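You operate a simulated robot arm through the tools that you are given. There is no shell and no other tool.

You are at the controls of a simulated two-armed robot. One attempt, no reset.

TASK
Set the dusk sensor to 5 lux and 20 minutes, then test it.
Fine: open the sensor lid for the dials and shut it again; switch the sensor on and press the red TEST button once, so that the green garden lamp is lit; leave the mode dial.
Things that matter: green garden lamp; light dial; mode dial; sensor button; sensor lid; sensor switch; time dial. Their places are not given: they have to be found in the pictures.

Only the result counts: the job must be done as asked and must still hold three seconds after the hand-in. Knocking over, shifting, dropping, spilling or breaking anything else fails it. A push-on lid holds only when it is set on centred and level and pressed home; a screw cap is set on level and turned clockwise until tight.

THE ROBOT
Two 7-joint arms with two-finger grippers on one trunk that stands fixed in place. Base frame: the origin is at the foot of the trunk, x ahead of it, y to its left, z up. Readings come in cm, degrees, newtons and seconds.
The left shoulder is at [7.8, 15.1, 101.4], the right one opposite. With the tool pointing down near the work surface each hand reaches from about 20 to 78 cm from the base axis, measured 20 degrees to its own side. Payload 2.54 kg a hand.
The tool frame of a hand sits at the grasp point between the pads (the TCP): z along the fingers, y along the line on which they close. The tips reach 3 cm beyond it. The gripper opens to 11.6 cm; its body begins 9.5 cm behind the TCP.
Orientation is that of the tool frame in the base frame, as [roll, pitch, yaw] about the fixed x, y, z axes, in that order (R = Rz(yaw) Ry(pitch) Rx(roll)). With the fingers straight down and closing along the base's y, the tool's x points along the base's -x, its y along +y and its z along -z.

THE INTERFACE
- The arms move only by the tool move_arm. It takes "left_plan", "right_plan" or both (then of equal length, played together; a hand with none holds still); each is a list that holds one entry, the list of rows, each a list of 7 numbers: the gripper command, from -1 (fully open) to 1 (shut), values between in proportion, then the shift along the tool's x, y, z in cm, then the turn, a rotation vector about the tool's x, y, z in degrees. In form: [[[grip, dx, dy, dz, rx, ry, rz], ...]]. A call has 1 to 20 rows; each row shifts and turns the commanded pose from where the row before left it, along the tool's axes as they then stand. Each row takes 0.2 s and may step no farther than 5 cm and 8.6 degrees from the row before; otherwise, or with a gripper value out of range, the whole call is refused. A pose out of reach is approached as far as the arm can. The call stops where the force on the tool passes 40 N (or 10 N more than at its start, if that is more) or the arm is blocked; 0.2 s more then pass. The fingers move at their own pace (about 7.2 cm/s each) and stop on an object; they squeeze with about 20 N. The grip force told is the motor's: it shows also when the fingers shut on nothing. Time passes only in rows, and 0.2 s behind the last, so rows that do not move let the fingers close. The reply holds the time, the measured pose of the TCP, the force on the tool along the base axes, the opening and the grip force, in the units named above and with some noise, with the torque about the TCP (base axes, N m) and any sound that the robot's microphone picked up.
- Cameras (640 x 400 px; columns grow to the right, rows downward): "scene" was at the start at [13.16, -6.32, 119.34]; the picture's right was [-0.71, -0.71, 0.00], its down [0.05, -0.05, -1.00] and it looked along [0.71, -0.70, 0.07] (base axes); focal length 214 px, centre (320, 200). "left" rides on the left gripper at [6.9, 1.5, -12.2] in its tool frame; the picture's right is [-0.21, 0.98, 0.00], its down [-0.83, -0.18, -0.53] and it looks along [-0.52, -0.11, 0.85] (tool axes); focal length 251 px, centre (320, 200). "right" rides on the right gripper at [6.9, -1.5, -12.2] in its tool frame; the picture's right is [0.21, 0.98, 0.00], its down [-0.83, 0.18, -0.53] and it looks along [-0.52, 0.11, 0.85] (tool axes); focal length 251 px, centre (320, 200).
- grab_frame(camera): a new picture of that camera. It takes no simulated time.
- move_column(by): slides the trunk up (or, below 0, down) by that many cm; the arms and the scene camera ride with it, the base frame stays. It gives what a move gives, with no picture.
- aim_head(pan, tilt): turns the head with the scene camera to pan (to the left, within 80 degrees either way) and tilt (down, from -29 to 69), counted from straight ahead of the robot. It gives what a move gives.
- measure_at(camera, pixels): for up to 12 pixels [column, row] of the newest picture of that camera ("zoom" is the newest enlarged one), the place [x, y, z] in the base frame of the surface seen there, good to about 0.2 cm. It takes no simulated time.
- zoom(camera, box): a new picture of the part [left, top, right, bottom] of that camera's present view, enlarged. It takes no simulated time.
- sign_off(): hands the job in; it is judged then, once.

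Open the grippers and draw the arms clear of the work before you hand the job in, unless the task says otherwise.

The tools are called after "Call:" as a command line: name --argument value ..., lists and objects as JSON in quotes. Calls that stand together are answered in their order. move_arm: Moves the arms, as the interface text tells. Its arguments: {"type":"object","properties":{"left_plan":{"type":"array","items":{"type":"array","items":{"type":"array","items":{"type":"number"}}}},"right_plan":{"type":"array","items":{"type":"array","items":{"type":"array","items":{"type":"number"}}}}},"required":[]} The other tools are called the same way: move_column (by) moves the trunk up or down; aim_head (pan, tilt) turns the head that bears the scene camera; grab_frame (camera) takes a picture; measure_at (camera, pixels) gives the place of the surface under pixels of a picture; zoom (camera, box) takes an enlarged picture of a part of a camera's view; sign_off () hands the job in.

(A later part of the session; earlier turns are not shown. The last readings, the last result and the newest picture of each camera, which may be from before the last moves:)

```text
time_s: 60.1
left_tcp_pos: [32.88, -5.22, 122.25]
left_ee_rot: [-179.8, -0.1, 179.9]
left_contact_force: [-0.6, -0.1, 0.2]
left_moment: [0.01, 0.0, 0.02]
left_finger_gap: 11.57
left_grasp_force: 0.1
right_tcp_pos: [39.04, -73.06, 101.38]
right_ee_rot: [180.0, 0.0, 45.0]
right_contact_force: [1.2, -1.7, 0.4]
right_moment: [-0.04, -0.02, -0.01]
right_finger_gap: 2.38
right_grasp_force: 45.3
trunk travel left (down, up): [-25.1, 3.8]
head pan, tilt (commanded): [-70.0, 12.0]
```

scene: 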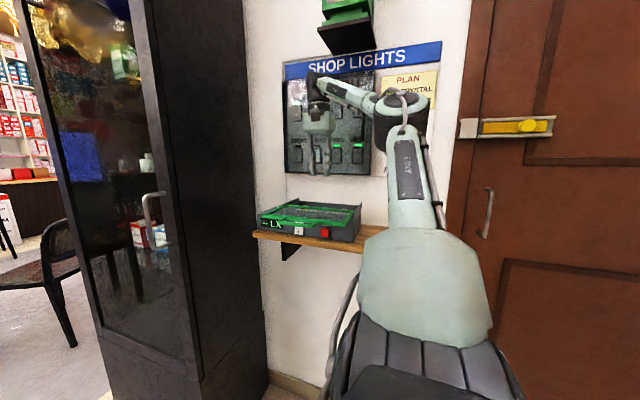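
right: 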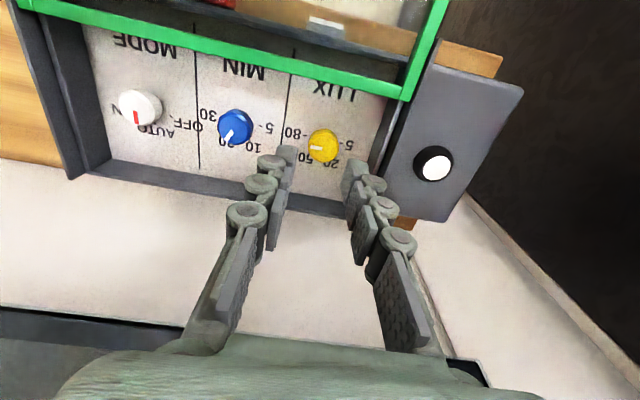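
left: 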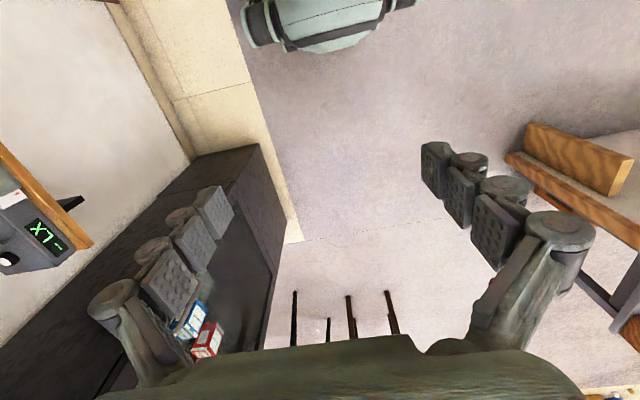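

Gripped with almost no side force. I turn -90° about the tool axis (counter-clockwise from above) in 5° steps.

Call:
move_arm --right_plan '[[[1, 0, 0, 0, 0, 0, -5], [1, 0, 0, 0, 0, 0, -5], [1, 0, 0, 0, 0, 0, -5], [1, 0, 0, 0, 0, 0, -5], [1, 0, 0, 0, 0, 0, -5], [1, 0, 0, 0, 0, 0, -5], [1, 0, 0, 0, 0, 0, -5], [1, 0, 0, 0, 0, 0, -5], [1, 0, 0, 0, 0, 0, -5], [1, 0, 0, 0, 0, 0, -5], [1, 0, 0, 0, 0, 0, -5], [1, 0, 0, 0, 0, 0, -5], [1, 0, 0, 0, 0, 0, -5], [1, 0, 0, 0, 0, 0, -5], [1, 0, 0, 0, 0, 0, -5], [1, 0, 0, 0, 0, 0, -5], [1, 0, 0, 0, 0, 0, -5], [1, 0, 0, 0, 0, 0, -5], [1, 0, 0, 0, 0, 0, 0]]]'

Call:
zoom --camera "right" --box '[220, 80, 420, 240]'

```text
time_s: 64.1
left_tcp_pos: [32.79, -5.38, 122.37]
left_ee_rot: [-179.9, 0.0, 180.0]
left_contact_force: [0.6, 0.4, 0.9]
left_moment: [0.01, 0.01, 0.02]
left_finger_gap: 11.61
left_grasp_force: 0.0
right_tcp_pos: [38.98, -73.19, 101.31]
right_ee_rot: [179.9, -0.1, 135.2]
right_contact_force: [-14.4, 12.3, -16.8]
right_moment: [-0.13, -0.07, 0.04]
right_finger_gap: 2.41
right_grasp_force: 45.1
trunk travel left (down, up): [-25.1, 3.8]
head pan, tilt (commanded): [-70.0, 12.0]
```

```text
2.50 times, centred on (320, 160) of right
```

zoom: 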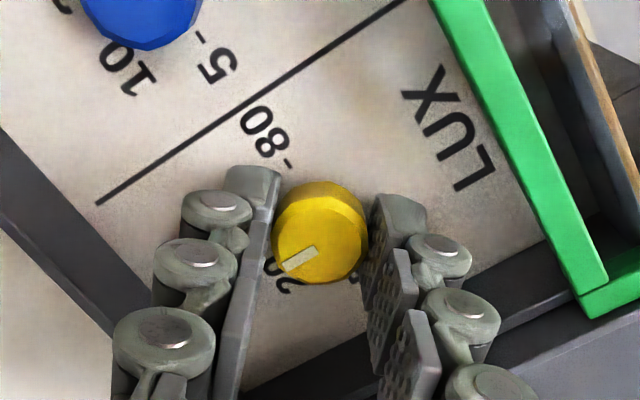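

The knob turned 90° with the hand. I release, lift, turn back to yaw 45 and check the position before the second grip.

Call:
move_arm --right_plan '[[[0.45, 0, 0, 0, 0, 0, 0], [0.45, 0, 0, 0, 0, 0, 0], [0.45, 0, 0, -1.3, 0, 0, 0], [0.45, 0, 0, -1.3, 0, 0, 0], [0.45, 0, 0, 0, 0, 0, 8.2], [0.45, 0, 0, 0, 0, 0, 8.2], [0.45, 0, 0, 0, 0, 0, 8.2], [0.45, 0, 0, 0, 0, 0, 8.2], [0.45, 0, 0, 0, 0, 0, 8.2], [0.45, 0, 0, 0, 0, 0, 8.2], [0.45, 0, 0, 0, 0, 0, 8.2], [0.45, 0, 0, 0, 0, 0, 8.2], [0.45, 0, 0, 0, 0, 0, 8.2], [0.45, 0, 0, 0, 0, 0, 8.2], [0.45, 0, 0, 0, 0, 0, 8.0], [0.45, 0, 0, 0, 0, 0, 0]]]'

Call:
zoom --camera "right" --box '[220, 60, 420, 220]'

```text
time_s: 67.5
left_tcp_pos: [32.84, -5.26, 122.26]
left_ee_rot: [-179.7, 0.0, 180.0]
left_contact_force: [0.2, 0.7, -1.0]
left_moment: [-0.01, -0.01, -0.01]
left_finger_gap: 11.57
left_grasp_force: 0.1
right_tcp_pos: [39.17, -73.14, 103.94]
right_ee_rot: [-179.9, 0.0, 44.9]
right_contact_force: [-0.5, -0.3, 0.6]
right_moment: [0.02, 0.02, -0.02]
right_finger_gap: 3.18
right_grasp_force: 0.1
trunk travel left (down, up): [-25.1, 3.8]
head pan, tilt (commanded): [-70.0, 12.0]
```

```text
2.50 times, centred on (320, 140) of right
```

zoom: 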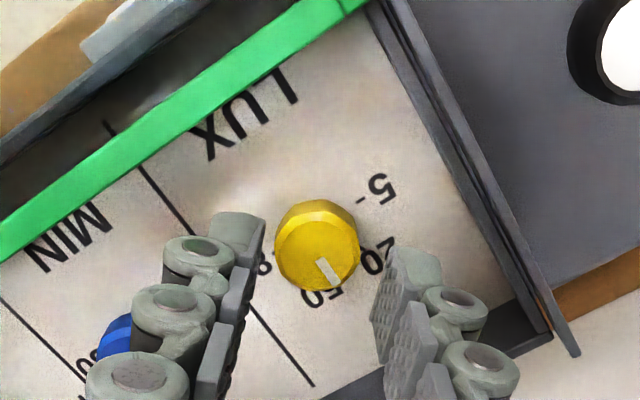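

The pointer is now midway between 50 and 20 (-90°). I lower, grip and turn another -90°.

Call:
move_arm --right_plan '[[[0.45, 0, 0, 1.3, 0, 0, 0], [0.45, 0, 0, 1.3, 0, 0, 0], [1, 0, 0, 0, 0, 0, 0], [1, 0, 0, 0, 0, 0, 0], [1, 0, 0, 0, 0, 0, 0], [1, 0, 0, 0, 0, 0, -6.5], [1, 0, 0, 0, 0, 0, -6.5], [1, 0, 0, 0, 0, 0, -6.5], [1, 0, 0, 0, 0, 0, -6.5], [1, 0, 0, 0, 0, 0, -6.5], [1, 0, 0, 0, 0, 0, -6.5], [1, 0, 0, 0, 0, 0, -6.5], [1, 0, 0, 0, 0, 0, -6.5], [1, 0, 0, 0, 0, 0, -6.5], [1, 0, 0, 0, 0, 0, -6.5], [1, 0, 0, 0, 0, 0, -6.5], [1, 0, 0, 0, 0, 0, -6.5], [1, 0, 0, 0, 0, 0, -6.5], [1, 0, 0, 0, 0, 0, -5.5], [1, 0, 0, 0, 0, 0, 0]]]'

Call:
zoom --camera "right" --box '[220, 80, 420, 240]'

```text
time_s: 71.7
left_tcp_pos: [32.72, -5.22, 122.4]
left_ee_rot: [-179.8, 0.1, 179.9]
left_contact_force: [-0.1, -0.4, 0.2]
left_moment: [0.01, 0.01, -0.02]
left_finger_gap: 11.6
left_grasp_force: 0.0
right_tcp_pos: [39.0, -73.26, 101.4]
right_ee_rot: [179.9, -0.2, 135.1]
right_contact_force: [-19.7, 12.3, -6.9]
right_moment: [0.28, 0.53, -0.06]
right_finger_gap: 2.41
right_grasp_force: 44.8
trunk travel left (down, up): [-25.1, 3.8]
head pan, tilt (commanded): [-70.0, 12.0]
```

```text
2.50 times, centred on (320, 160) of right
```

zoom: 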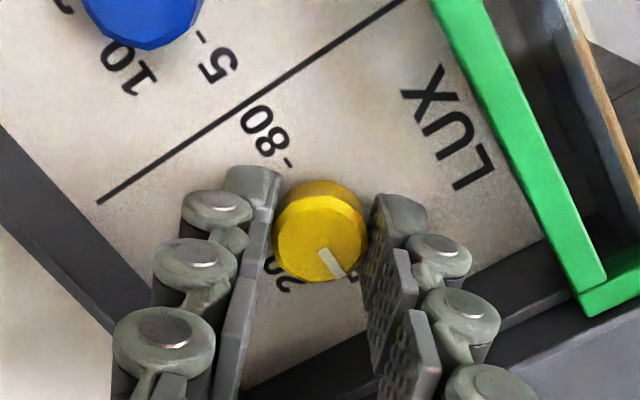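

Turned as planned. I release, lift well clear, return to yaw 90 and check both pointers.

Call:
move_arm --right_plan '[[[0.45, 0, 0, 0, 0, 0, 0], [0.45, 0, 0, 0, 0, 0, 0], [0.45, 0, 0, -1.3, 0, 0, 0], [0.45, 0, 0, -1.3, 0, 0, 0], [0.45, 0, 0, -2, 0, 0, 7.5], [0.45, 0, 0, -2, 0, 0, 7.5], [0.45, 0, 0, -2, 0, 0, 7.5], [0.45, 0, 0, -2, 0, 0, 7.5], [0.45, 0, 0, 0, 0, 0, 7.5], [0.45, 0, 0, 0, 0, 0, 7.5], [-1, 0, 0, 0, 0, 0, 0], [-1, 0, 0, 0, 0, 0, 0], [-1, 0, 0, 0, 0, 0, 0], [-1, 0, 0, 0, 0, 0, 0]]]'

Call:
grab_frame --camera "right"

Call:
zoom --camera "right" --box '[200, 80, 360, 180]'

```text
time_s: 74.7
left_tcp_pos: [32.85, -5.16, 122.33]
left_ee_rot: [-179.8, 0.1, -180.0]
left_contact_force: [0.5, 0.0, 0.4]
left_moment: [0.0, -0.04, 0.0]
left_finger_gap: 11.61
left_grasp_force: 0.0
right_tcp_pos: [36.55, -73.49, 110.34]
right_ee_rot: [179.9, 0.0, 90.0]
right_contact_force: [0.2, -0.3, -0.2]
right_moment: [0.02, -0.02, 0.0]
right_finger_gap: 11.58
right_grasp_force: 0.0
right hand out of reach, approached as far as the arm can: row 8
trunk travel left (down, up): [-25.1, 3.8]
head pan, tilt (commanded): [-70.0, 12.0]
```

```text
taken
```

right: 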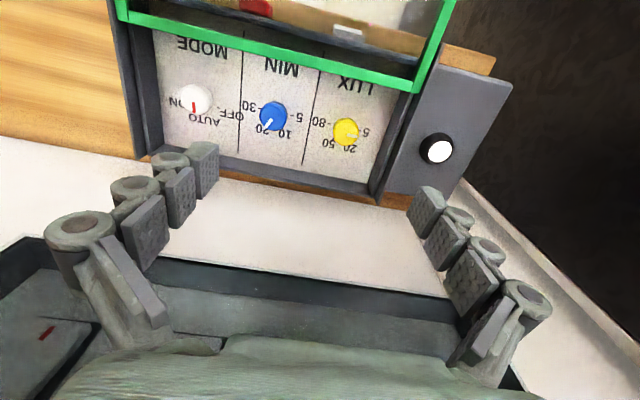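

```text
4.00 times, centred on (280, 130) of right
```

zoom: 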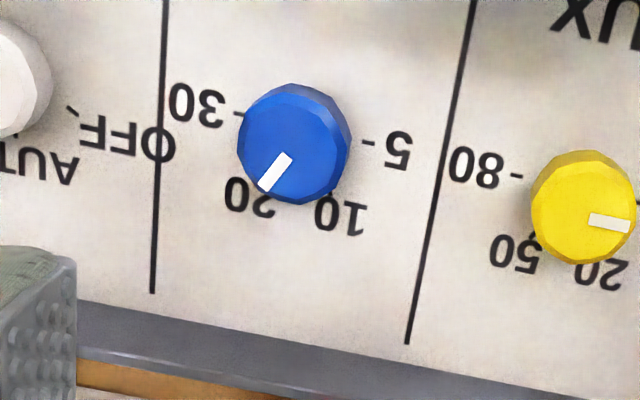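

Yellow points to 5 (about 0–2°) and blue to 20 (about -115…-120°). I zoom closer on each to pin the angles.

Call:
zoom --camera "right" --box '[246, 90, 302, 150]'

Call:
zoom --camera "right" --box '[316, 105, 376, 165]'

```text
6.67 times, centred on (274, 120) of right
```

zoom: 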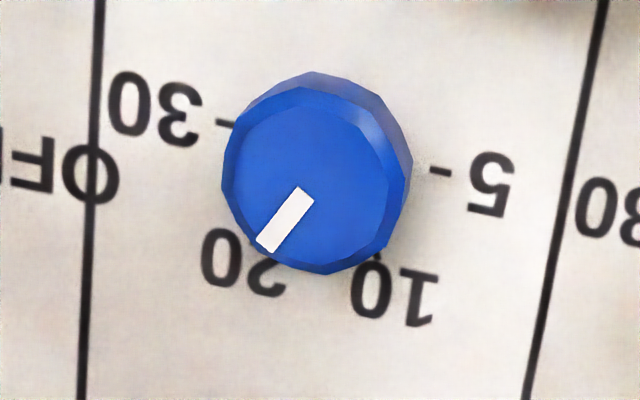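

```text
6.67 times, centred on (346, 135) of right
```

zoom: 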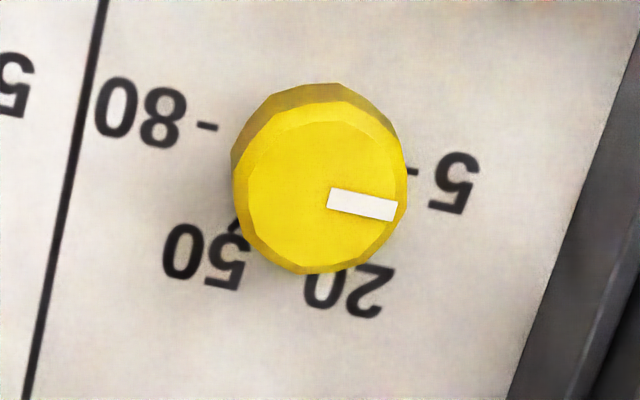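

Precisely: blue at -119.4° (20 min), yellow at 0° (5 lux), mode dial still on AUTO. Now the lid: I move back to the room side in front of the handle with fingers closed, high first and then down.

Call:
move_arm --right_plan '[[[1, 4.1, -0.71, 0, 0, 0, 0], [1, 4.1, -0.71, 0, 0, 0, 0], [1, 4.1, -0.71, 0, 0, 0, 0], [1, 4.1, -0.71, 0, 0, 0, 0], [1, 4.1, -0.71, 0, 0, 0, 0], [1, 4.1, -0.7, 0, 0, 0, 0], [1, 0, 0, 0, 0, 0, 0]]]'

Call:
grab_frame --camera "right"

Call:
zoom --camera "scene" --box '[200, 100, 400, 270]'

```text
time_s: 76.3
left_tcp_pos: [32.82, -5.32, 122.22]
left_ee_rot: [-179.8, 0.0, 179.9]
left_contact_force: [0.4, 1.0, -0.1]
left_moment: [0.02, 0.0, 0.0]
left_finger_gap: 11.61
left_grasp_force: 0.0
right_tcp_pos: [32.28, -48.44, 110.65]
right_ee_rot: [179.9, 0.0, 90.0]
right_contact_force: [-0.5, 0.6, -0.6]
right_moment: [-0.03, 0.0, -0.04]
right_finger_gap: 0.0
right_grasp_force: 19.9
trunk travel left (down, up): [-25.1, 3.8]
head pan, tilt (commanded): [-70.0, 12.0]
```

```text
taken
```

right: 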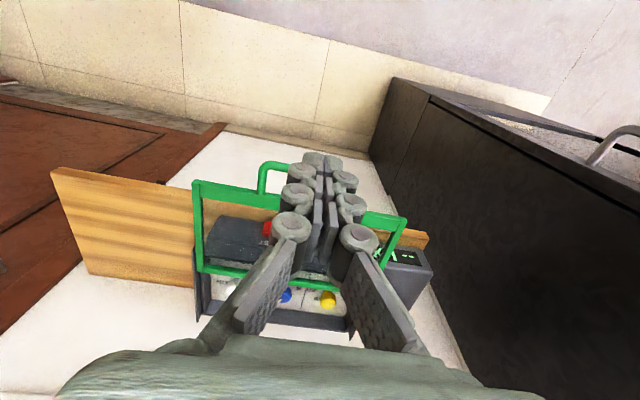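

```text
2.35 times, centred on (300, 185) of scene
```

zoom: 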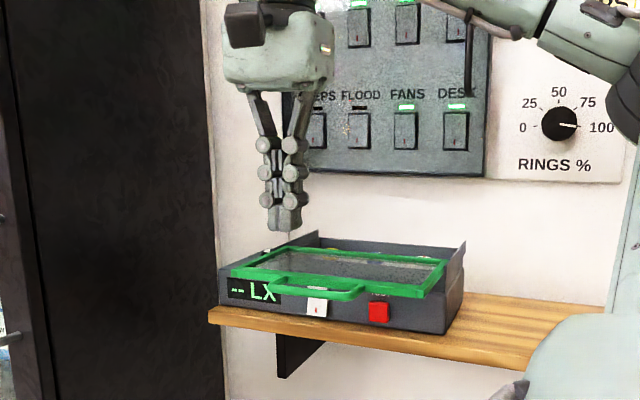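

I measure the handle bar's present place before lowering in front of it.

Call:
measure_at --camera "right" --pixels '[[275, 164], [262, 175], [220, 190], [395, 222], [235, 268], [320, 158], [312, 175]]'

Call:
measure_at --camera "zoom" --pixels '[[315, 293], [290, 292], [340, 295], [250, 272], [420, 290], [285, 225]]'

```text
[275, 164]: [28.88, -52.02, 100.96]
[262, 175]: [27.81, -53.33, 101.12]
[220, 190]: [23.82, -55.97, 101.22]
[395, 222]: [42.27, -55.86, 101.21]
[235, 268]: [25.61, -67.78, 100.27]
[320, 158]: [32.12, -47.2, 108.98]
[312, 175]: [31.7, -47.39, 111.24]
```

```text
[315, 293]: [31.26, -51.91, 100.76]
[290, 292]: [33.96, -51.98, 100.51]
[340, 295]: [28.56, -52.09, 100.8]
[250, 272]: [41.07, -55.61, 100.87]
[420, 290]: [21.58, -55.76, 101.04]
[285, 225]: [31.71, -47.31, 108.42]
```

Bar front face is at y≈-51.9. I lower the closed fingers in front of it and begin pushing the lid in, slowly.

Call:
move_arm --right_plan '[[[1, 0, 0, 2.1, 0, 0, 0], [1, 0, 0, 2.1, 0, 0, 0], [1, 0, 0, 2.1, 0, 0, 0], [1, 0, 0, 2.0, 0, 0, 0], [1, 0, 0, 0, 0, 0, 0], [1, -0.8, 0, 0, 0, 0, 0], [1, -0.8, 0, 0, 0, 0, 0], [1, -0.4, 0, 0, 0, 0, 0], [1, -0.4, 0, 0, 0, 0, 0], [1, -0.4, 0, 0, 0, 0, 0], [1, -0.4, 0, 0, 0, 0, 0], [1, -0.5, 0, 0, 0, 0, 0], [1, -0.5, 0, 0, 0, 0, 0], [1, -0.5, 0, 0, 0, 0, 0]]]'

Call:
zoom --camera "scene" --box '[220, 130, 400, 270]'

Call:
grab_frame --camera "right"

```text
time_s: 79.3
left_tcp_pos: [32.93, -5.29, 122.33]
left_ee_rot: [-179.8, 0.0, 180.0]
left_contact_force: [0.0, 0.3, 0.0]
left_moment: [0.0, -0.01, 0.01]
left_finger_gap: 11.59
left_grasp_force: 0.1
right_tcp_pos: [32.34, -53.81, 102.17]
right_ee_rot: [179.9, -0.1, 90.1]
right_contact_force: [-0.7, 0.8, -0.1]
right_moment: [-0.03, -0.05, 0.04]
right_finger_gap: 0.0
right_grasp_force: 20.0
trunk travel left (down, up): [-25.1, 3.8]
head pan, tilt (commanded): [-70.0, 12.0]
```

```text
2.86 times, centred on (310, 200) of scene
```

zoom: 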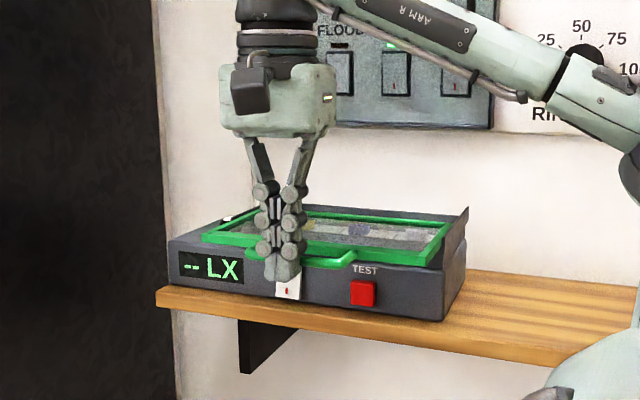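

```text
taken
```

right: 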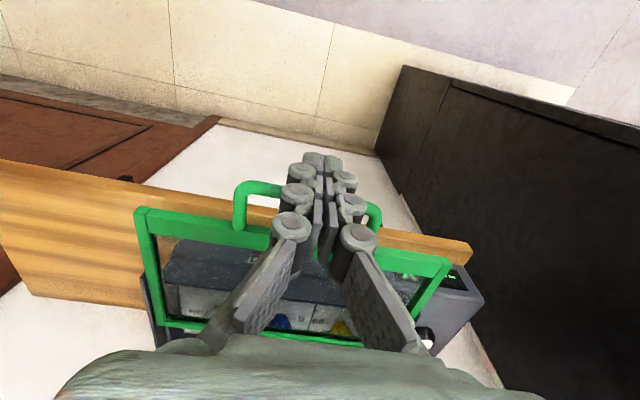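

The lid is sliding in with about 1 N. I push on another 6.5 cm.

Call:
move_arm --right_plan '[[[1, -0.5, 0, 0, 0, 0, 0], [1, -0.5, 0, 0, 0, 0, 0], [1, -0.5, 0, 0, 0, 0, 0], [1, -0.5, 0, 0, 0, 0, 0], [1, -0.5, 0, 0, 0, 0, 0], [1, -0.5, 0, 0, 0, 0, 0], [1, -0.5, 0, 0, 0, 0, 0], [1, -0.5, 0, 0, 0, 0, 0], [1, -0.5, 0, 0, 0, 0, 0], [1, -0.5, 0, 0, 0, 0, 0], [1, -0.5, 0, 0, 0, 0, 0], [1, -0.5, 0, 0, 0, 0, 0], [1, -0.5, 0, 0, 0, 0, 0]]]'

Call:
zoom --camera "scene" --box '[240, 150, 400, 260]'

Call:
grab_frame --camera "right"

```text
time_s: 82.1
left_tcp_pos: [32.88, -5.24, 122.2]
left_ee_rot: [-179.8, 0.0, -180.0]
left_contact_force: [0.4, -0.3, -0.6]
left_moment: [0.03, -0.01, -0.04]
left_finger_gap: 11.59
left_grasp_force: 0.0
right_tcp_pos: [32.34, -60.2, 102.3]
right_ee_rot: [-180.0, 0.0, 90.0]
right_contact_force: [-0.8, 0.7, -0.8]
right_moment: [0.02, -0.02, 0.0]
right_finger_gap: 0.0
right_grasp_force: 19.8
trunk travel left (down, up): [-25.1, 3.8]
head pan, tilt (commanded): [-70.0, 12.0]
```

```text
3.64 times, centred on (320, 205) of scene
```

zoom: 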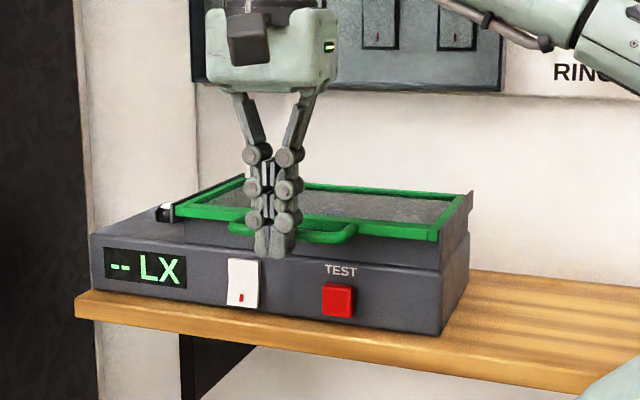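

```text
taken
```

right: 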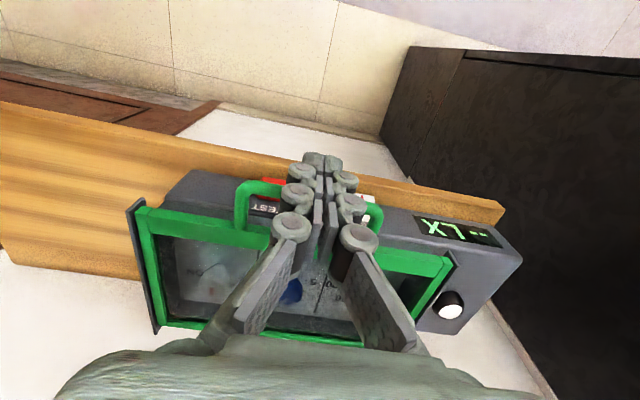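

Nearly shut, force still below 1 N. I push the last bit in 0.2–0.3 cm steps, watching for the end stop.

Call:
move_arm --right_plan '[[[1, -0.3, 0, 0, 0, 0, 0], [1, -0.3, 0, 0, 0, 0, 0], [1, -0.3, 0, 0, 0, 0, 0], [1, -0.2, 0, 0, 0, 0, 0], [1, -0.2, 0, 0, 0, 0, 0]]]'

Call:
zoom --camera "scene" --box '[240, 150, 400, 260]'

```text
time_s: 83.3
left_tcp_pos: [32.89, -5.31, 122.24]
left_ee_rot: [-179.8, -0.1, -180.0]
left_contact_force: [-0.3, 0.8, 0.0]
left_moment: [0.04, -0.02, 0.01]
left_finger_gap: 11.57
left_grasp_force: 0.1
right_tcp_pos: [32.32, -61.39, 102.18]
right_ee_rot: [-180.0, 0.0, 90.0]
right_contact_force: [0.2, -0.3, -0.3]
right_moment: [-0.01, -0.03, -0.02]
right_finger_gap: 0.0
right_grasp_force: 20.2
trunk travel left (down, up): [-25.1, 3.8]
head pan, tilt (commanded): [-70.0, 12.0]
```

```text
3.64 times, centred on (320, 205) of scene
```

zoom: 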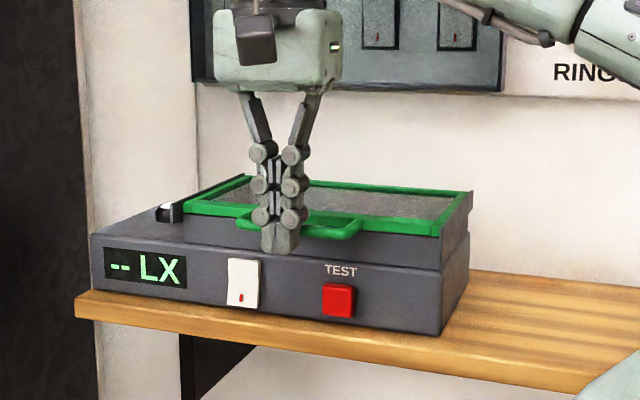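

Still no end-stop force at y -61.4. I go on in 0.15 cm steps.

Call:
move_arm --right_plan '[[[1, -0.15, 0, 0, 0, 0, 0], [1, -0.15, 0, 0, 0, 0, 0], [1, -0.15, 0, 0, 0, 0, 0]]]'

Call:
zoom --camera "scene" --box '[240, 150, 400, 260]'

```text
time_s: 84.1
left_tcp_pos: [32.79, -4.98, 122.31]
left_ee_rot: [-179.8, 0.0, 180.0]
left_contact_force: [0.2, -0.1, -0.1]
left_moment: [-0.02, -0.04, 0.01]
left_finger_gap: 11.61
left_grasp_force: 0.1
right_tcp_pos: [32.28, -61.48, 102.2]
right_ee_rot: [-179.9, -0.2, 90.3]
right_contact_force: [-4.4, 29.4, -6.6]
right_moment: [0.48, 0.04, -0.04]
right_finger_gap: 0.58
right_grasp_force: 28.9
trunk travel left (down, up): [-25.1, 3.8]
head pan, tilt (commanded): [-70.0, 12.0]
```

```text
3.64 times, centred on (320, 205) of scene
```

zoom: 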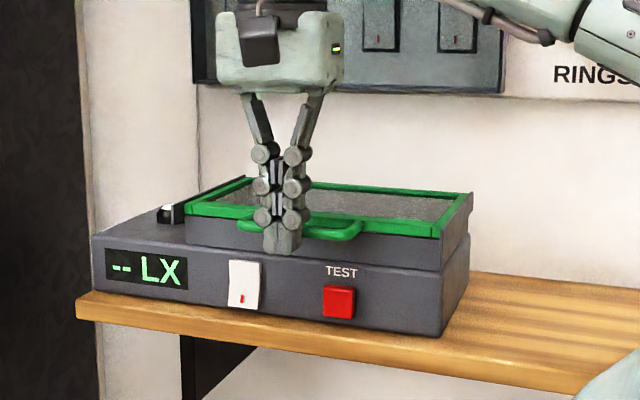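

The end stop came at 29 N with the lid home. I back off from the bar, rise, and check that the box has not shifted.

Call:
move_arm --right_plan '[[[1, 0.5, 0, 0, 0, 0, 0], [1, 1.5, 0, 0, 0, 0, 0], [1, 4, 0, 0, 0, 0, 0], [1, 4, 0, 0, 0, 0, 0], [1, 0, 0, -3, 0, 0, 0], [1, 0, 0, 0, 0, 0, 0]]]'

Call:
grab_frame --camera "scene"

Call:
zoom --camera "scene" --box '[240, 150, 400, 260]'

Call:
grab_frame --camera "right"

```text
time_s: 85.5
left_tcp_pos: [32.85, -5.23, 122.16]
left_ee_rot: [-179.8, 0.0, 180.0]
left_contact_force: [1.1, 0.8, 0.1]
left_moment: [0.01, 0.02, 0.04]
left_finger_gap: 11.59
left_grasp_force: 0.1
right_tcp_pos: [32.23, -51.92, 104.93]
right_ee_rot: [179.9, -0.1, 90.0]
right_contact_force: [-0.6, -0.1, -0.1]
right_moment: [0.03, -0.02, -0.01]
right_finger_gap: 0.0
right_grasp_force: 29.1
trunk travel left (down, up): [-25.1, 3.8]
head pan, tilt (commanded): [-70.0, 12.0]
```

```text
taken
```

scene: 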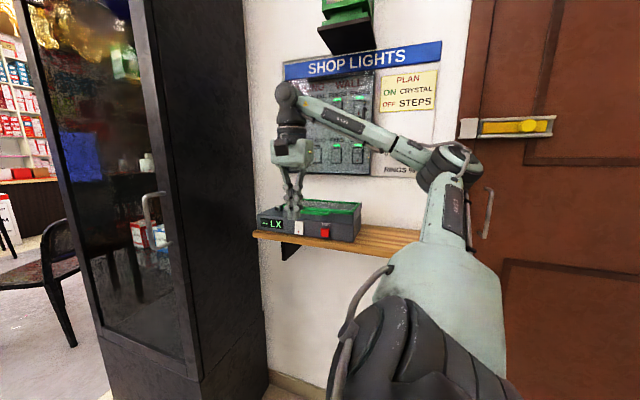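

```text
3.64 times, centred on (320, 205) of scene
```

zoom: 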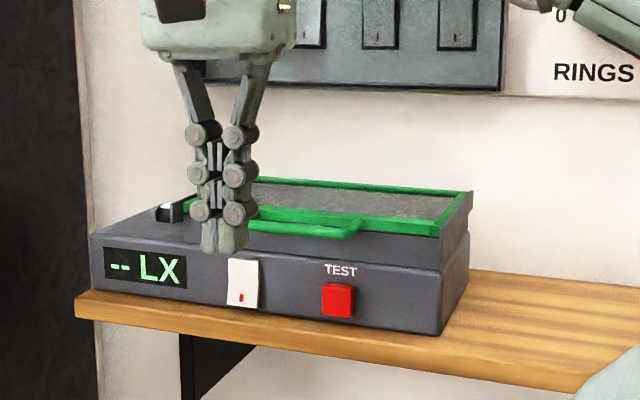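

```text
taken
```

right: 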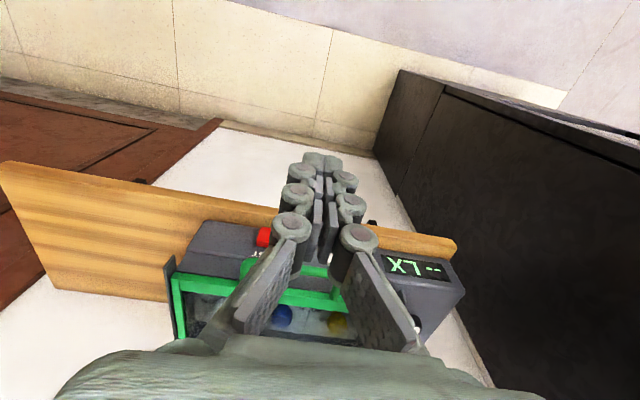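

The lid is home and the box is in its old place. Now the rocker switch: I zoom on it and on the panel rockers to learn how on and off look.

Call:
zoom --camera "scene" --box '[285, 210, 345, 248]'

Call:
zoom --camera "scene" --box '[280, 70, 400, 180]'

```text
10.53 times, centred on (315, 229) of scene
```

zoom: 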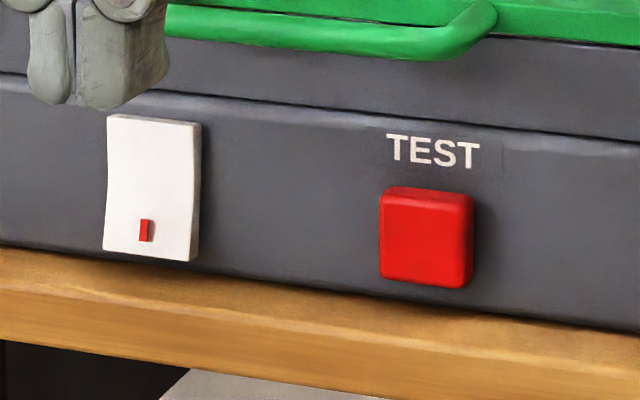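

```text
3.64 times, centred on (340, 125) of scene
```

zoom: 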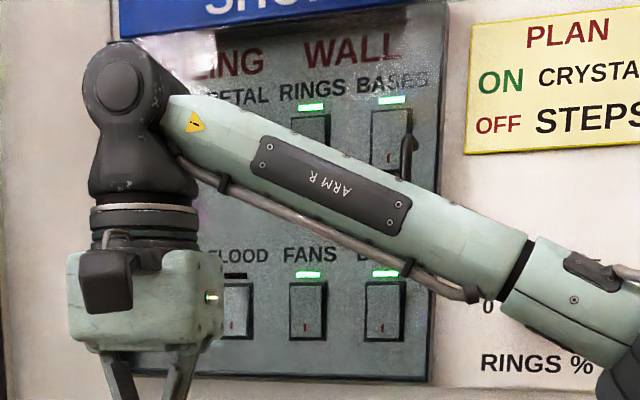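

The red mark alone doesn't tell the state, since all panel rockers carry it low. I tip the closed fingers back to near-horizontal, which also puts the hand camera in front of the switch.

Call:
move_arm --right_plan '[[[1, 0, 0, 0, 0, -8.33, 0], [1, 0, 0, 0, 0, -8.33, 0], [1, 0, 0, 0, 0, -8.33, 0], [1, 0, 0, 0, 0, -8.33, 0], [1, 0, 0, 0, 0, -8.33, 0], [1, 0, 0, 0, 0, -8.33, 0], [1, 0, 0, 0, 0, -8.33, 0], [1, 0, 0, 0, 0, -8.33, 0], [1, 0, 0, 0, 0, -8.33, 0], [1, 0, 0, 0, 0, 0, 0]]]'

Call:
grab_frame --camera "right"

Call:
grab_frame --camera "scene"

```text
time_s: 87.7
left_tcp_pos: [32.98, -5.17, 122.31]
left_ee_rot: [-179.8, 0.0, 180.0]
left_contact_force: [0.2, -0.3, 0.1]
left_moment: [-0.02, 0.0, -0.01]
left_finger_gap: 11.61
left_grasp_force: 0.1
right_tcp_pos: [32.3, -51.95, 105.19]
right_ee_rot: [179.8, 75.1, 89.8]
right_contact_force: [0.8, -1.2, 0.8]
right_moment: [-0.04, 0.01, -0.02]
right_finger_gap: 0.01
right_grasp_force: 28.7
trunk travel left (down, up): [-25.1, 3.8]
head pan, tilt (commanded): [-70.0, 12.0]
```

```text
taken
```

right: 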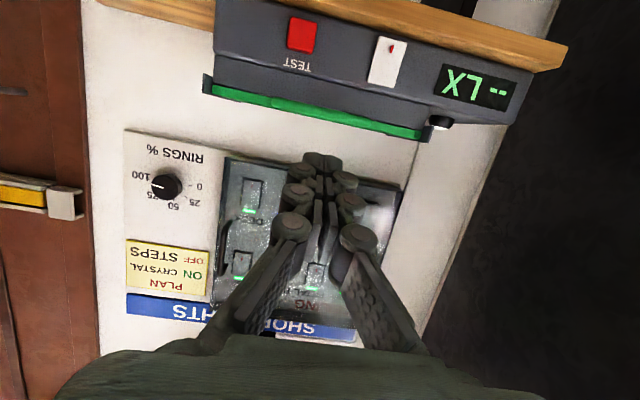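

```text
taken
```

scene: 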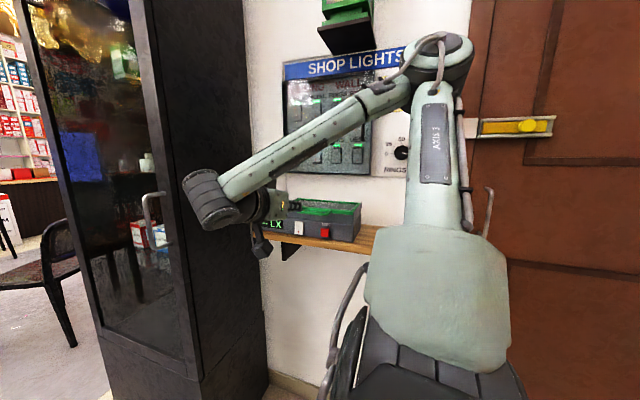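

I zoom on the switch and the panel's rockers in the hand camera and measure the switch's surface profile.

Call:
zoom --camera "right" --box '[340, 15, 440, 105]'

Call:
measure_at --camera "right" --pixels '[[390, 42], [388, 50], [386, 58], [384, 66], [382, 74], [381, 80], [376, 60], [396, 62], [301, 22], [299, 34], [297, 48], [300, 34]]'

Call:
zoom --camera "right" --box '[220, 165, 300, 300]'

```text
4.44 times, centred on (390, 60) of right
```

zoom: 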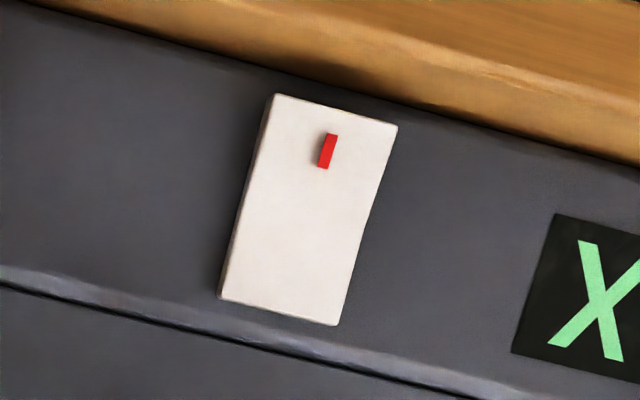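

```text
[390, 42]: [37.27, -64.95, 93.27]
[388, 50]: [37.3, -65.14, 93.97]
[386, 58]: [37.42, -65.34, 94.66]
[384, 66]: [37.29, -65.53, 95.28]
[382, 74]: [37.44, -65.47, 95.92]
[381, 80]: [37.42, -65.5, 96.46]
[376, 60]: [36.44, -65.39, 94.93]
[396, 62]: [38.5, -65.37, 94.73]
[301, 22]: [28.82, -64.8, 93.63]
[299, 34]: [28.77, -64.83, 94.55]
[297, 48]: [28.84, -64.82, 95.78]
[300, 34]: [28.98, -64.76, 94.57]
```

```text
2.96 times, centred on (260, 232) of right
```

zoom: 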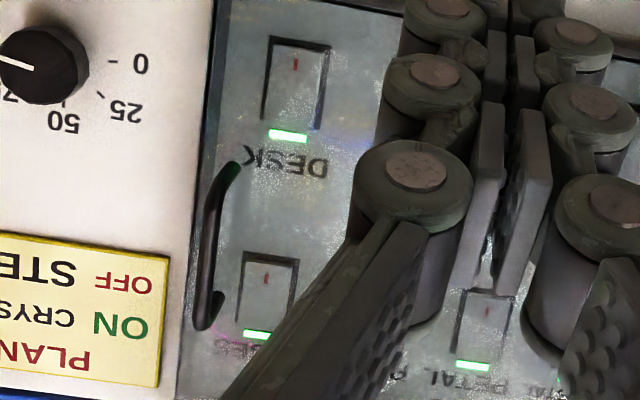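

The switch's lower end (with the red mark, z≈93.3) stands out at y -64.95 while the top is sunk: pressing the lower end should switch it on. I level the tool to horizontal and bring it in front of the switch at z≈93.7.

Call:
move_arm --right_plan '[[[1, 0, 0, 0, 0, -7.5, 0], [1, 0, 0, 0, 0, -7.5, 0], [1, 2.9, 1.28, 0, 0, 0, 0], [1, 2.9, 1.28, 0, 0, 0, 0], [1, 2.9, 1.28, 0, 0, 0, 0], [1, 2.8, 1.26, 0, 0, 0, 0], [1, 0, 0, 0, 0, 0, 0]]]'

Call:
grab_frame --camera "right"

Call:
zoom --camera "scene" --box '[220, 150, 400, 270]'

```text
time_s: 89.3
left_tcp_pos: [32.98, -5.23, 122.15]
left_ee_rot: [-179.7, 0.1, 180.0]
left_contact_force: [-0.9, -0.1, 0.1]
left_moment: [-0.01, -0.01, -0.01]
left_finger_gap: 11.59
left_grasp_force: 0.0
right_tcp_pos: [37.71, -52.05, 93.72]
right_ee_rot: [120.5, 89.9, 30.6]
right_contact_force: [-0.8, -0.4, 1.2]
right_moment: [0.01, 0.0, 0.01]
right_finger_gap: 0.0
right_grasp_force: 28.5
trunk travel left (down, up): [-25.1, 3.8]
head pan, tilt (commanded): [-70.0, 12.0]
```

```text
taken
```

right: 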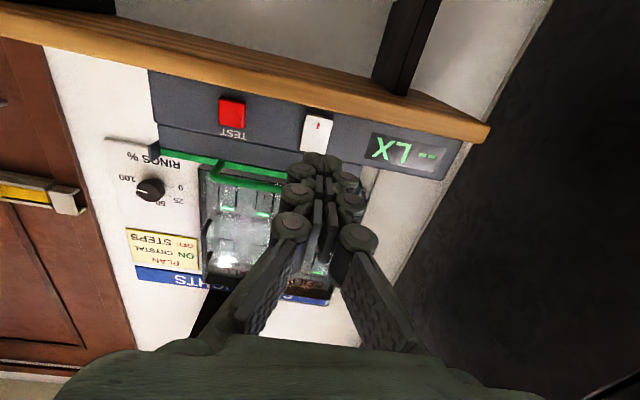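

```text
3.33 times, centred on (310, 210) of scene
```

zoom: 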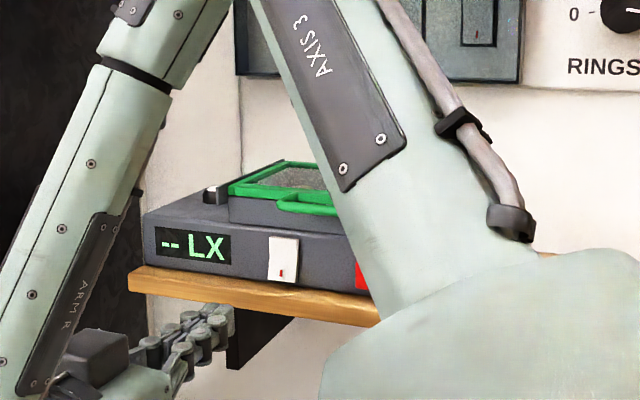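

The hand is level at z 93.7 in front of the switch (x 37.7). I shift 0.3 cm sideways and go forward 8 cm, stopping short of the switch.

Call:
move_arm --right_plan '[[[1, 0, -0.3, 2, 0, 0, 0], [1, 0, 0, 2, 0, 0, 0], [1, 0, 0, 2, 0, 0, 0], [1, 0, 0, 1.5, 0, 0, 0], [1, 0, 0, 0, 0, 0, 0]]]'

Call:
grab_frame --camera "right"

Call:
zoom --camera "right" --box '[240, 80, 420, 200]'

Call:
zoom --camera "scene" --box '[240, 190, 360, 260]'

```text
time_s: 90.5
left_tcp_pos: [32.89, -5.24, 122.25]
left_ee_rot: [-179.8, 0.0, 180.0]
left_contact_force: [0.3, -0.1, 1.1]
left_moment: [0.03, 0.03, 0.03]
left_finger_gap: 11.58
left_grasp_force: 0.0
right_tcp_pos: [37.29, -59.34, 93.57]
right_ee_rot: [-68.9, 90.0, -158.8]
right_contact_force: [1.2, -0.4, -0.2]
right_moment: [-0.03, -0.04, -0.02]
right_finger_gap: 0.01
right_grasp_force: 28.6
trunk travel left (down, up): [-25.1, 3.8]
head pan, tilt (commanded): [-70.0, 12.0]
```

```text
taken
```

right: 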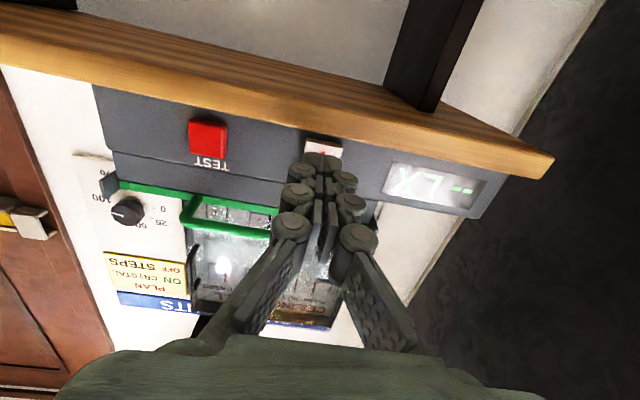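

```text
3.33 times, centred on (330, 140) of right
```

zoom: 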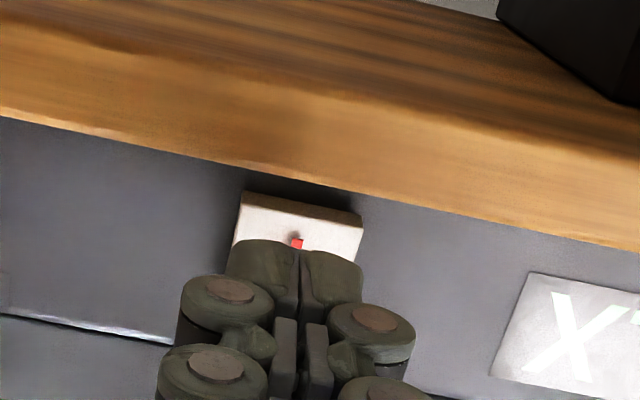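

```text
5.33 times, centred on (300, 225) of scene
```

zoom: 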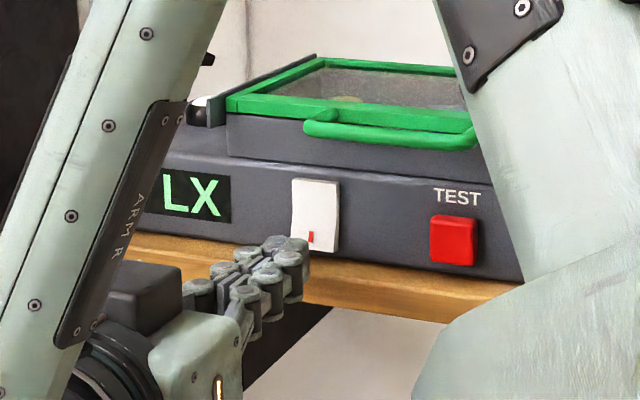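

The fingertips point at the lower part of the switch. I advance 2.4 cm, then press gently in 0.2 cm steps.

Call:
move_arm --right_plan '[[[1, 0, 0, 0.8, 0, 0, 0], [1, 0, 0, 0.8, 0, 0, 0], [1, 0, 0, 0.6, 0, 0, 0], [1, 0, 0, 0.2, 0, 0, 0], [1, 0, 0, 0.2, 0, 0, 0], [1, 0, 0, 0.2, 0, 0, 0]]]'

Call:
grab_frame --camera "right"

Call:
zoom --camera "scene" --box '[240, 190, 360, 260]'

```text
time_s: 91.9
left_tcp_pos: [32.91, -5.25, 122.28]
left_ee_rot: [-179.8, 0.0, -179.9]
left_contact_force: [0.3, -0.7, 1.0]
left_moment: [0.01, -0.02, -0.01]
left_finger_gap: 11.6
left_grasp_force: 0.0
right_tcp_pos: [37.12, -62.17, 93.66]
right_ee_rot: [-66.5, 90.0, -156.5]
right_contact_force: [-0.2, 0.3, 0.1]
right_moment: [0.0, -0.04, 0.04]
right_finger_gap: 0.0
right_grasp_force: 28.3
trunk travel left (down, up): [-25.1, 3.8]
head pan, tilt (commanded): [-70.0, 12.0]
```

```text
taken
```

right: 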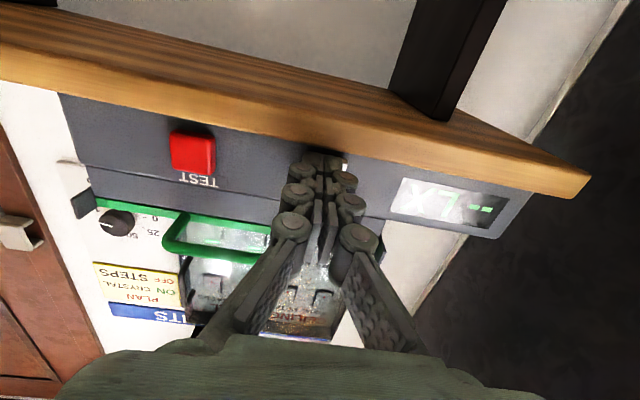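

```text
5.33 times, centred on (300, 225) of scene
```

zoom: 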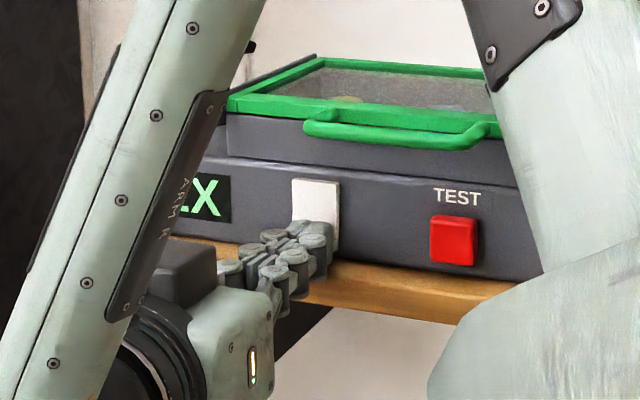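

Tip at y≈-65.2 with almost no force yet. I press on another 0.5 cm.

Call:
move_arm --right_plan '[[[1, 0, 0, 0.2, 0, 0, 0], [1, 0, 0, 0.2, 0, 0, 0], [1, 0, 0, 0.15, 0, 0, 0]]]'

Call:
zoom --camera "scene" --box '[240, 190, 360, 260]'

Call:
zoom --camera "right" --box '[270, 120, 520, 260]'

```text
time_s: 92.7
left_tcp_pos: [32.96, -5.05, 122.17]
left_ee_rot: [-179.7, 0.1, -180.0]
left_contact_force: [0.3, -0.8, 0.6]
left_moment: [-0.03, -0.01, 0.0]
left_finger_gap: 11.6
left_grasp_force: 0.0
right_tcp_pos: [37.18, -62.48, 93.74]
right_ee_rot: [-169.2, 89.9, 100.9]
right_contact_force: [-0.9, 24.4, -6.1]
right_moment: [-0.14, -0.13, -0.03]
right_finger_gap: 0.58
right_grasp_force: 28.6
trunk travel left (down, up): [-25.1, 3.8]
head pan, tilt (commanded): [-70.0, 12.0]
```

```text
5.33 times, centred on (300, 225) of scene
```

zoom: 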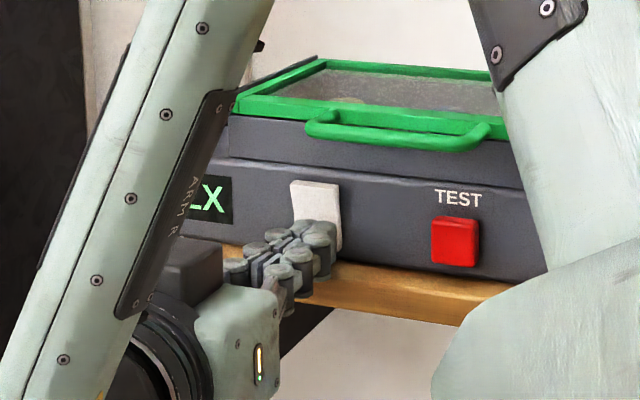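

```text
2.56 times, centred on (395, 190) of right
```

zoom: 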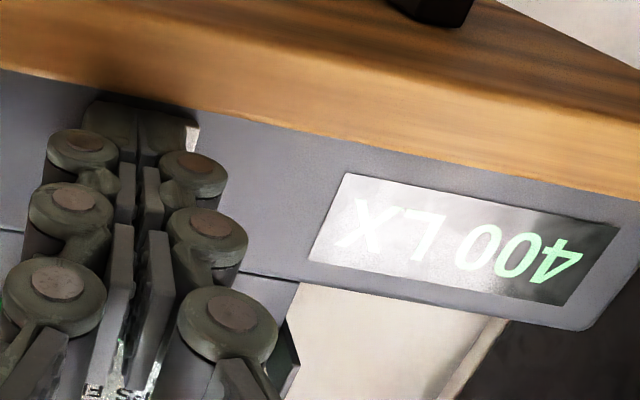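

The display changed to "400 LX": the sensor is on. I back away from the switch and confirm that it stays on.

Call:
move_arm --right_plan '[[[1, 0, 0, -0.5, 0, 0, 0], [1, 0, 0, -1.5, 0, 0, 0], [1, 0, 0, -3, 0, 0, 0], [1, 0, 0, -3, 0, 0, 0], [1, 0, 0, 0, 0, 0, 0]]]'

Call:
grab_frame --camera "right"

Call:
zoom --camera "scene" --box '[240, 180, 380, 260]'

Call:
zoom --camera "right" --box '[150, 60, 480, 220]'

```text
time_s: 93.9
left_tcp_pos: [32.88, -5.19, 122.32]
left_ee_rot: [-179.8, 0.0, 179.9]
left_contact_force: [0.0, 0.4, -0.5]
left_moment: [-0.01, -0.02, 0.04]
left_finger_gap: 11.61
left_grasp_force: 0.1
right_tcp_pos: [37.2, -54.7, 93.62]
right_ee_rot: [97.1, 89.9, 7.2]
right_contact_force: [-1.0, 0.6, 0.1]
right_moment: [-0.02, 0.04, 0.01]
right_finger_gap: 0.02
right_grasp_force: 28.4
trunk travel left (down, up): [-25.1, 3.8]
head pan, tilt (commanded): [-70.0, 12.0]
```

```text
taken
```

right: 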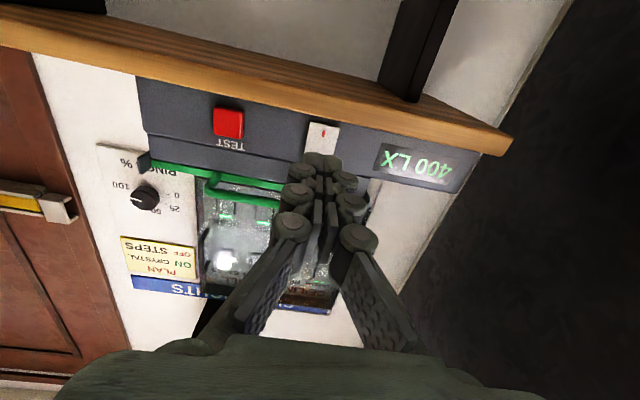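

```text
4.57 times, centred on (310, 220) of scene
```

zoom: 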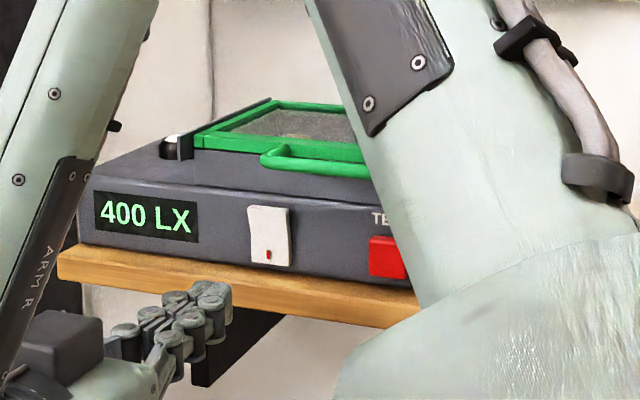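

```text
1.94 times, centred on (315, 140) of right
```

zoom: 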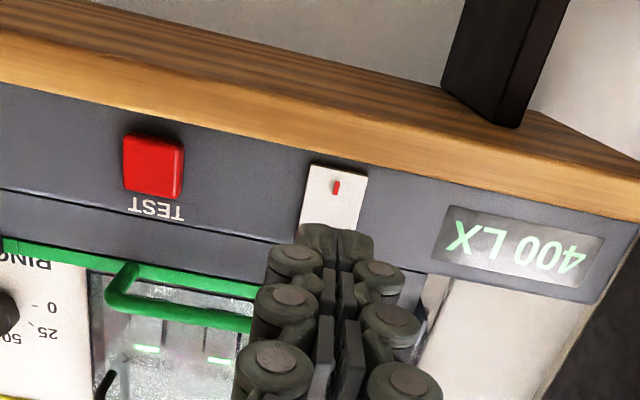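

The switch stays on (400 LX ambient). I move sideways to the TEST button (x 29.0, z 94.5), and tilt the head up to see the green garden lamp over the panel as well.

Call:
move_arm --right_plan '[[[1, -0.3, -2.8, 0, 0, 0, 0], [1, -0.3, -2.8, 0, 0, 0, 0], [1, -0.3, -2.7, 0, 0, 0, 0], [1, 0, 0, 2, 0, 0, 0], [1, 0, 0, 2, 0, 0, 0], [1, 0, 0, 1.5, 0, 0, 0], [1, 0, 0, 0, 0, 0, 0]]]'

Call:
aim_head --pan -70 --tilt 0

Call:
grab_frame --camera "scene"

Call:
grab_frame --camera "right"

```text
time_s: 95.5
left_tcp_pos: [32.83, -5.2, 122.26]
left_ee_rot: [-179.8, 0.0, 180.0]
left_contact_force: [0.0, -0.5, -0.8]
left_moment: [-0.01, 0.01, 0.02]
left_finger_gap: 11.6
left_grasp_force: 0.0
right_tcp_pos: [29.68, -60.79, 94.19]
right_ee_rot: [102.1, 89.9, 12.1]
right_contact_force: [-0.8, 0.4, 0.1]
right_moment: [0.0, 0.02, 0.0]
right_finger_gap: 0.01
right_grasp_force: 28.2
right hand out of reach, approached as far as the arm can: row 3
trunk travel left (down, up): [-25.1, 3.8]
head pan, tilt (commanded): [-70.0, 12.0]
```

```text
time_s: 96.2
left_tcp_pos: [32.78, -5.29, 122.24]
left_ee_rot: [-179.9, 0.1, -179.9]
left_contact_force: [0.2, 0.3, -0.2]
left_moment: [0.02, 0.01, 0.01]
left_finger_gap: 11.6
left_grasp_force: 0.0
right_tcp_pos: [29.74, -60.6, 94.19]
right_ee_rot: [130.3, 89.9, 40.3]
right_contact_force: [-0.4, -0.4, 0.1]
right_moment: [-0.01, -0.03, 0.01]
right_finger_gap: 0.0
right_grasp_force: 28.5
trunk travel left (down, up): [-25.1, 3.8]
head pan, tilt (commanded): [-70.0, 0.0]
```

```text
taken
```

scene: 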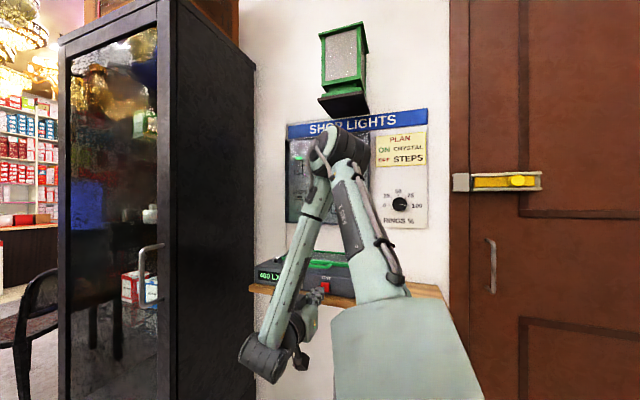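

```text
taken
```

right: 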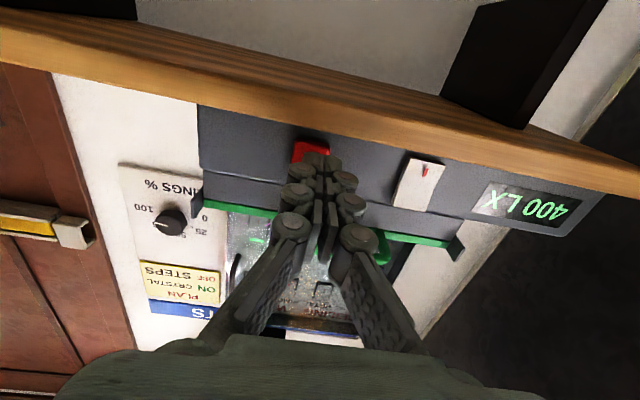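

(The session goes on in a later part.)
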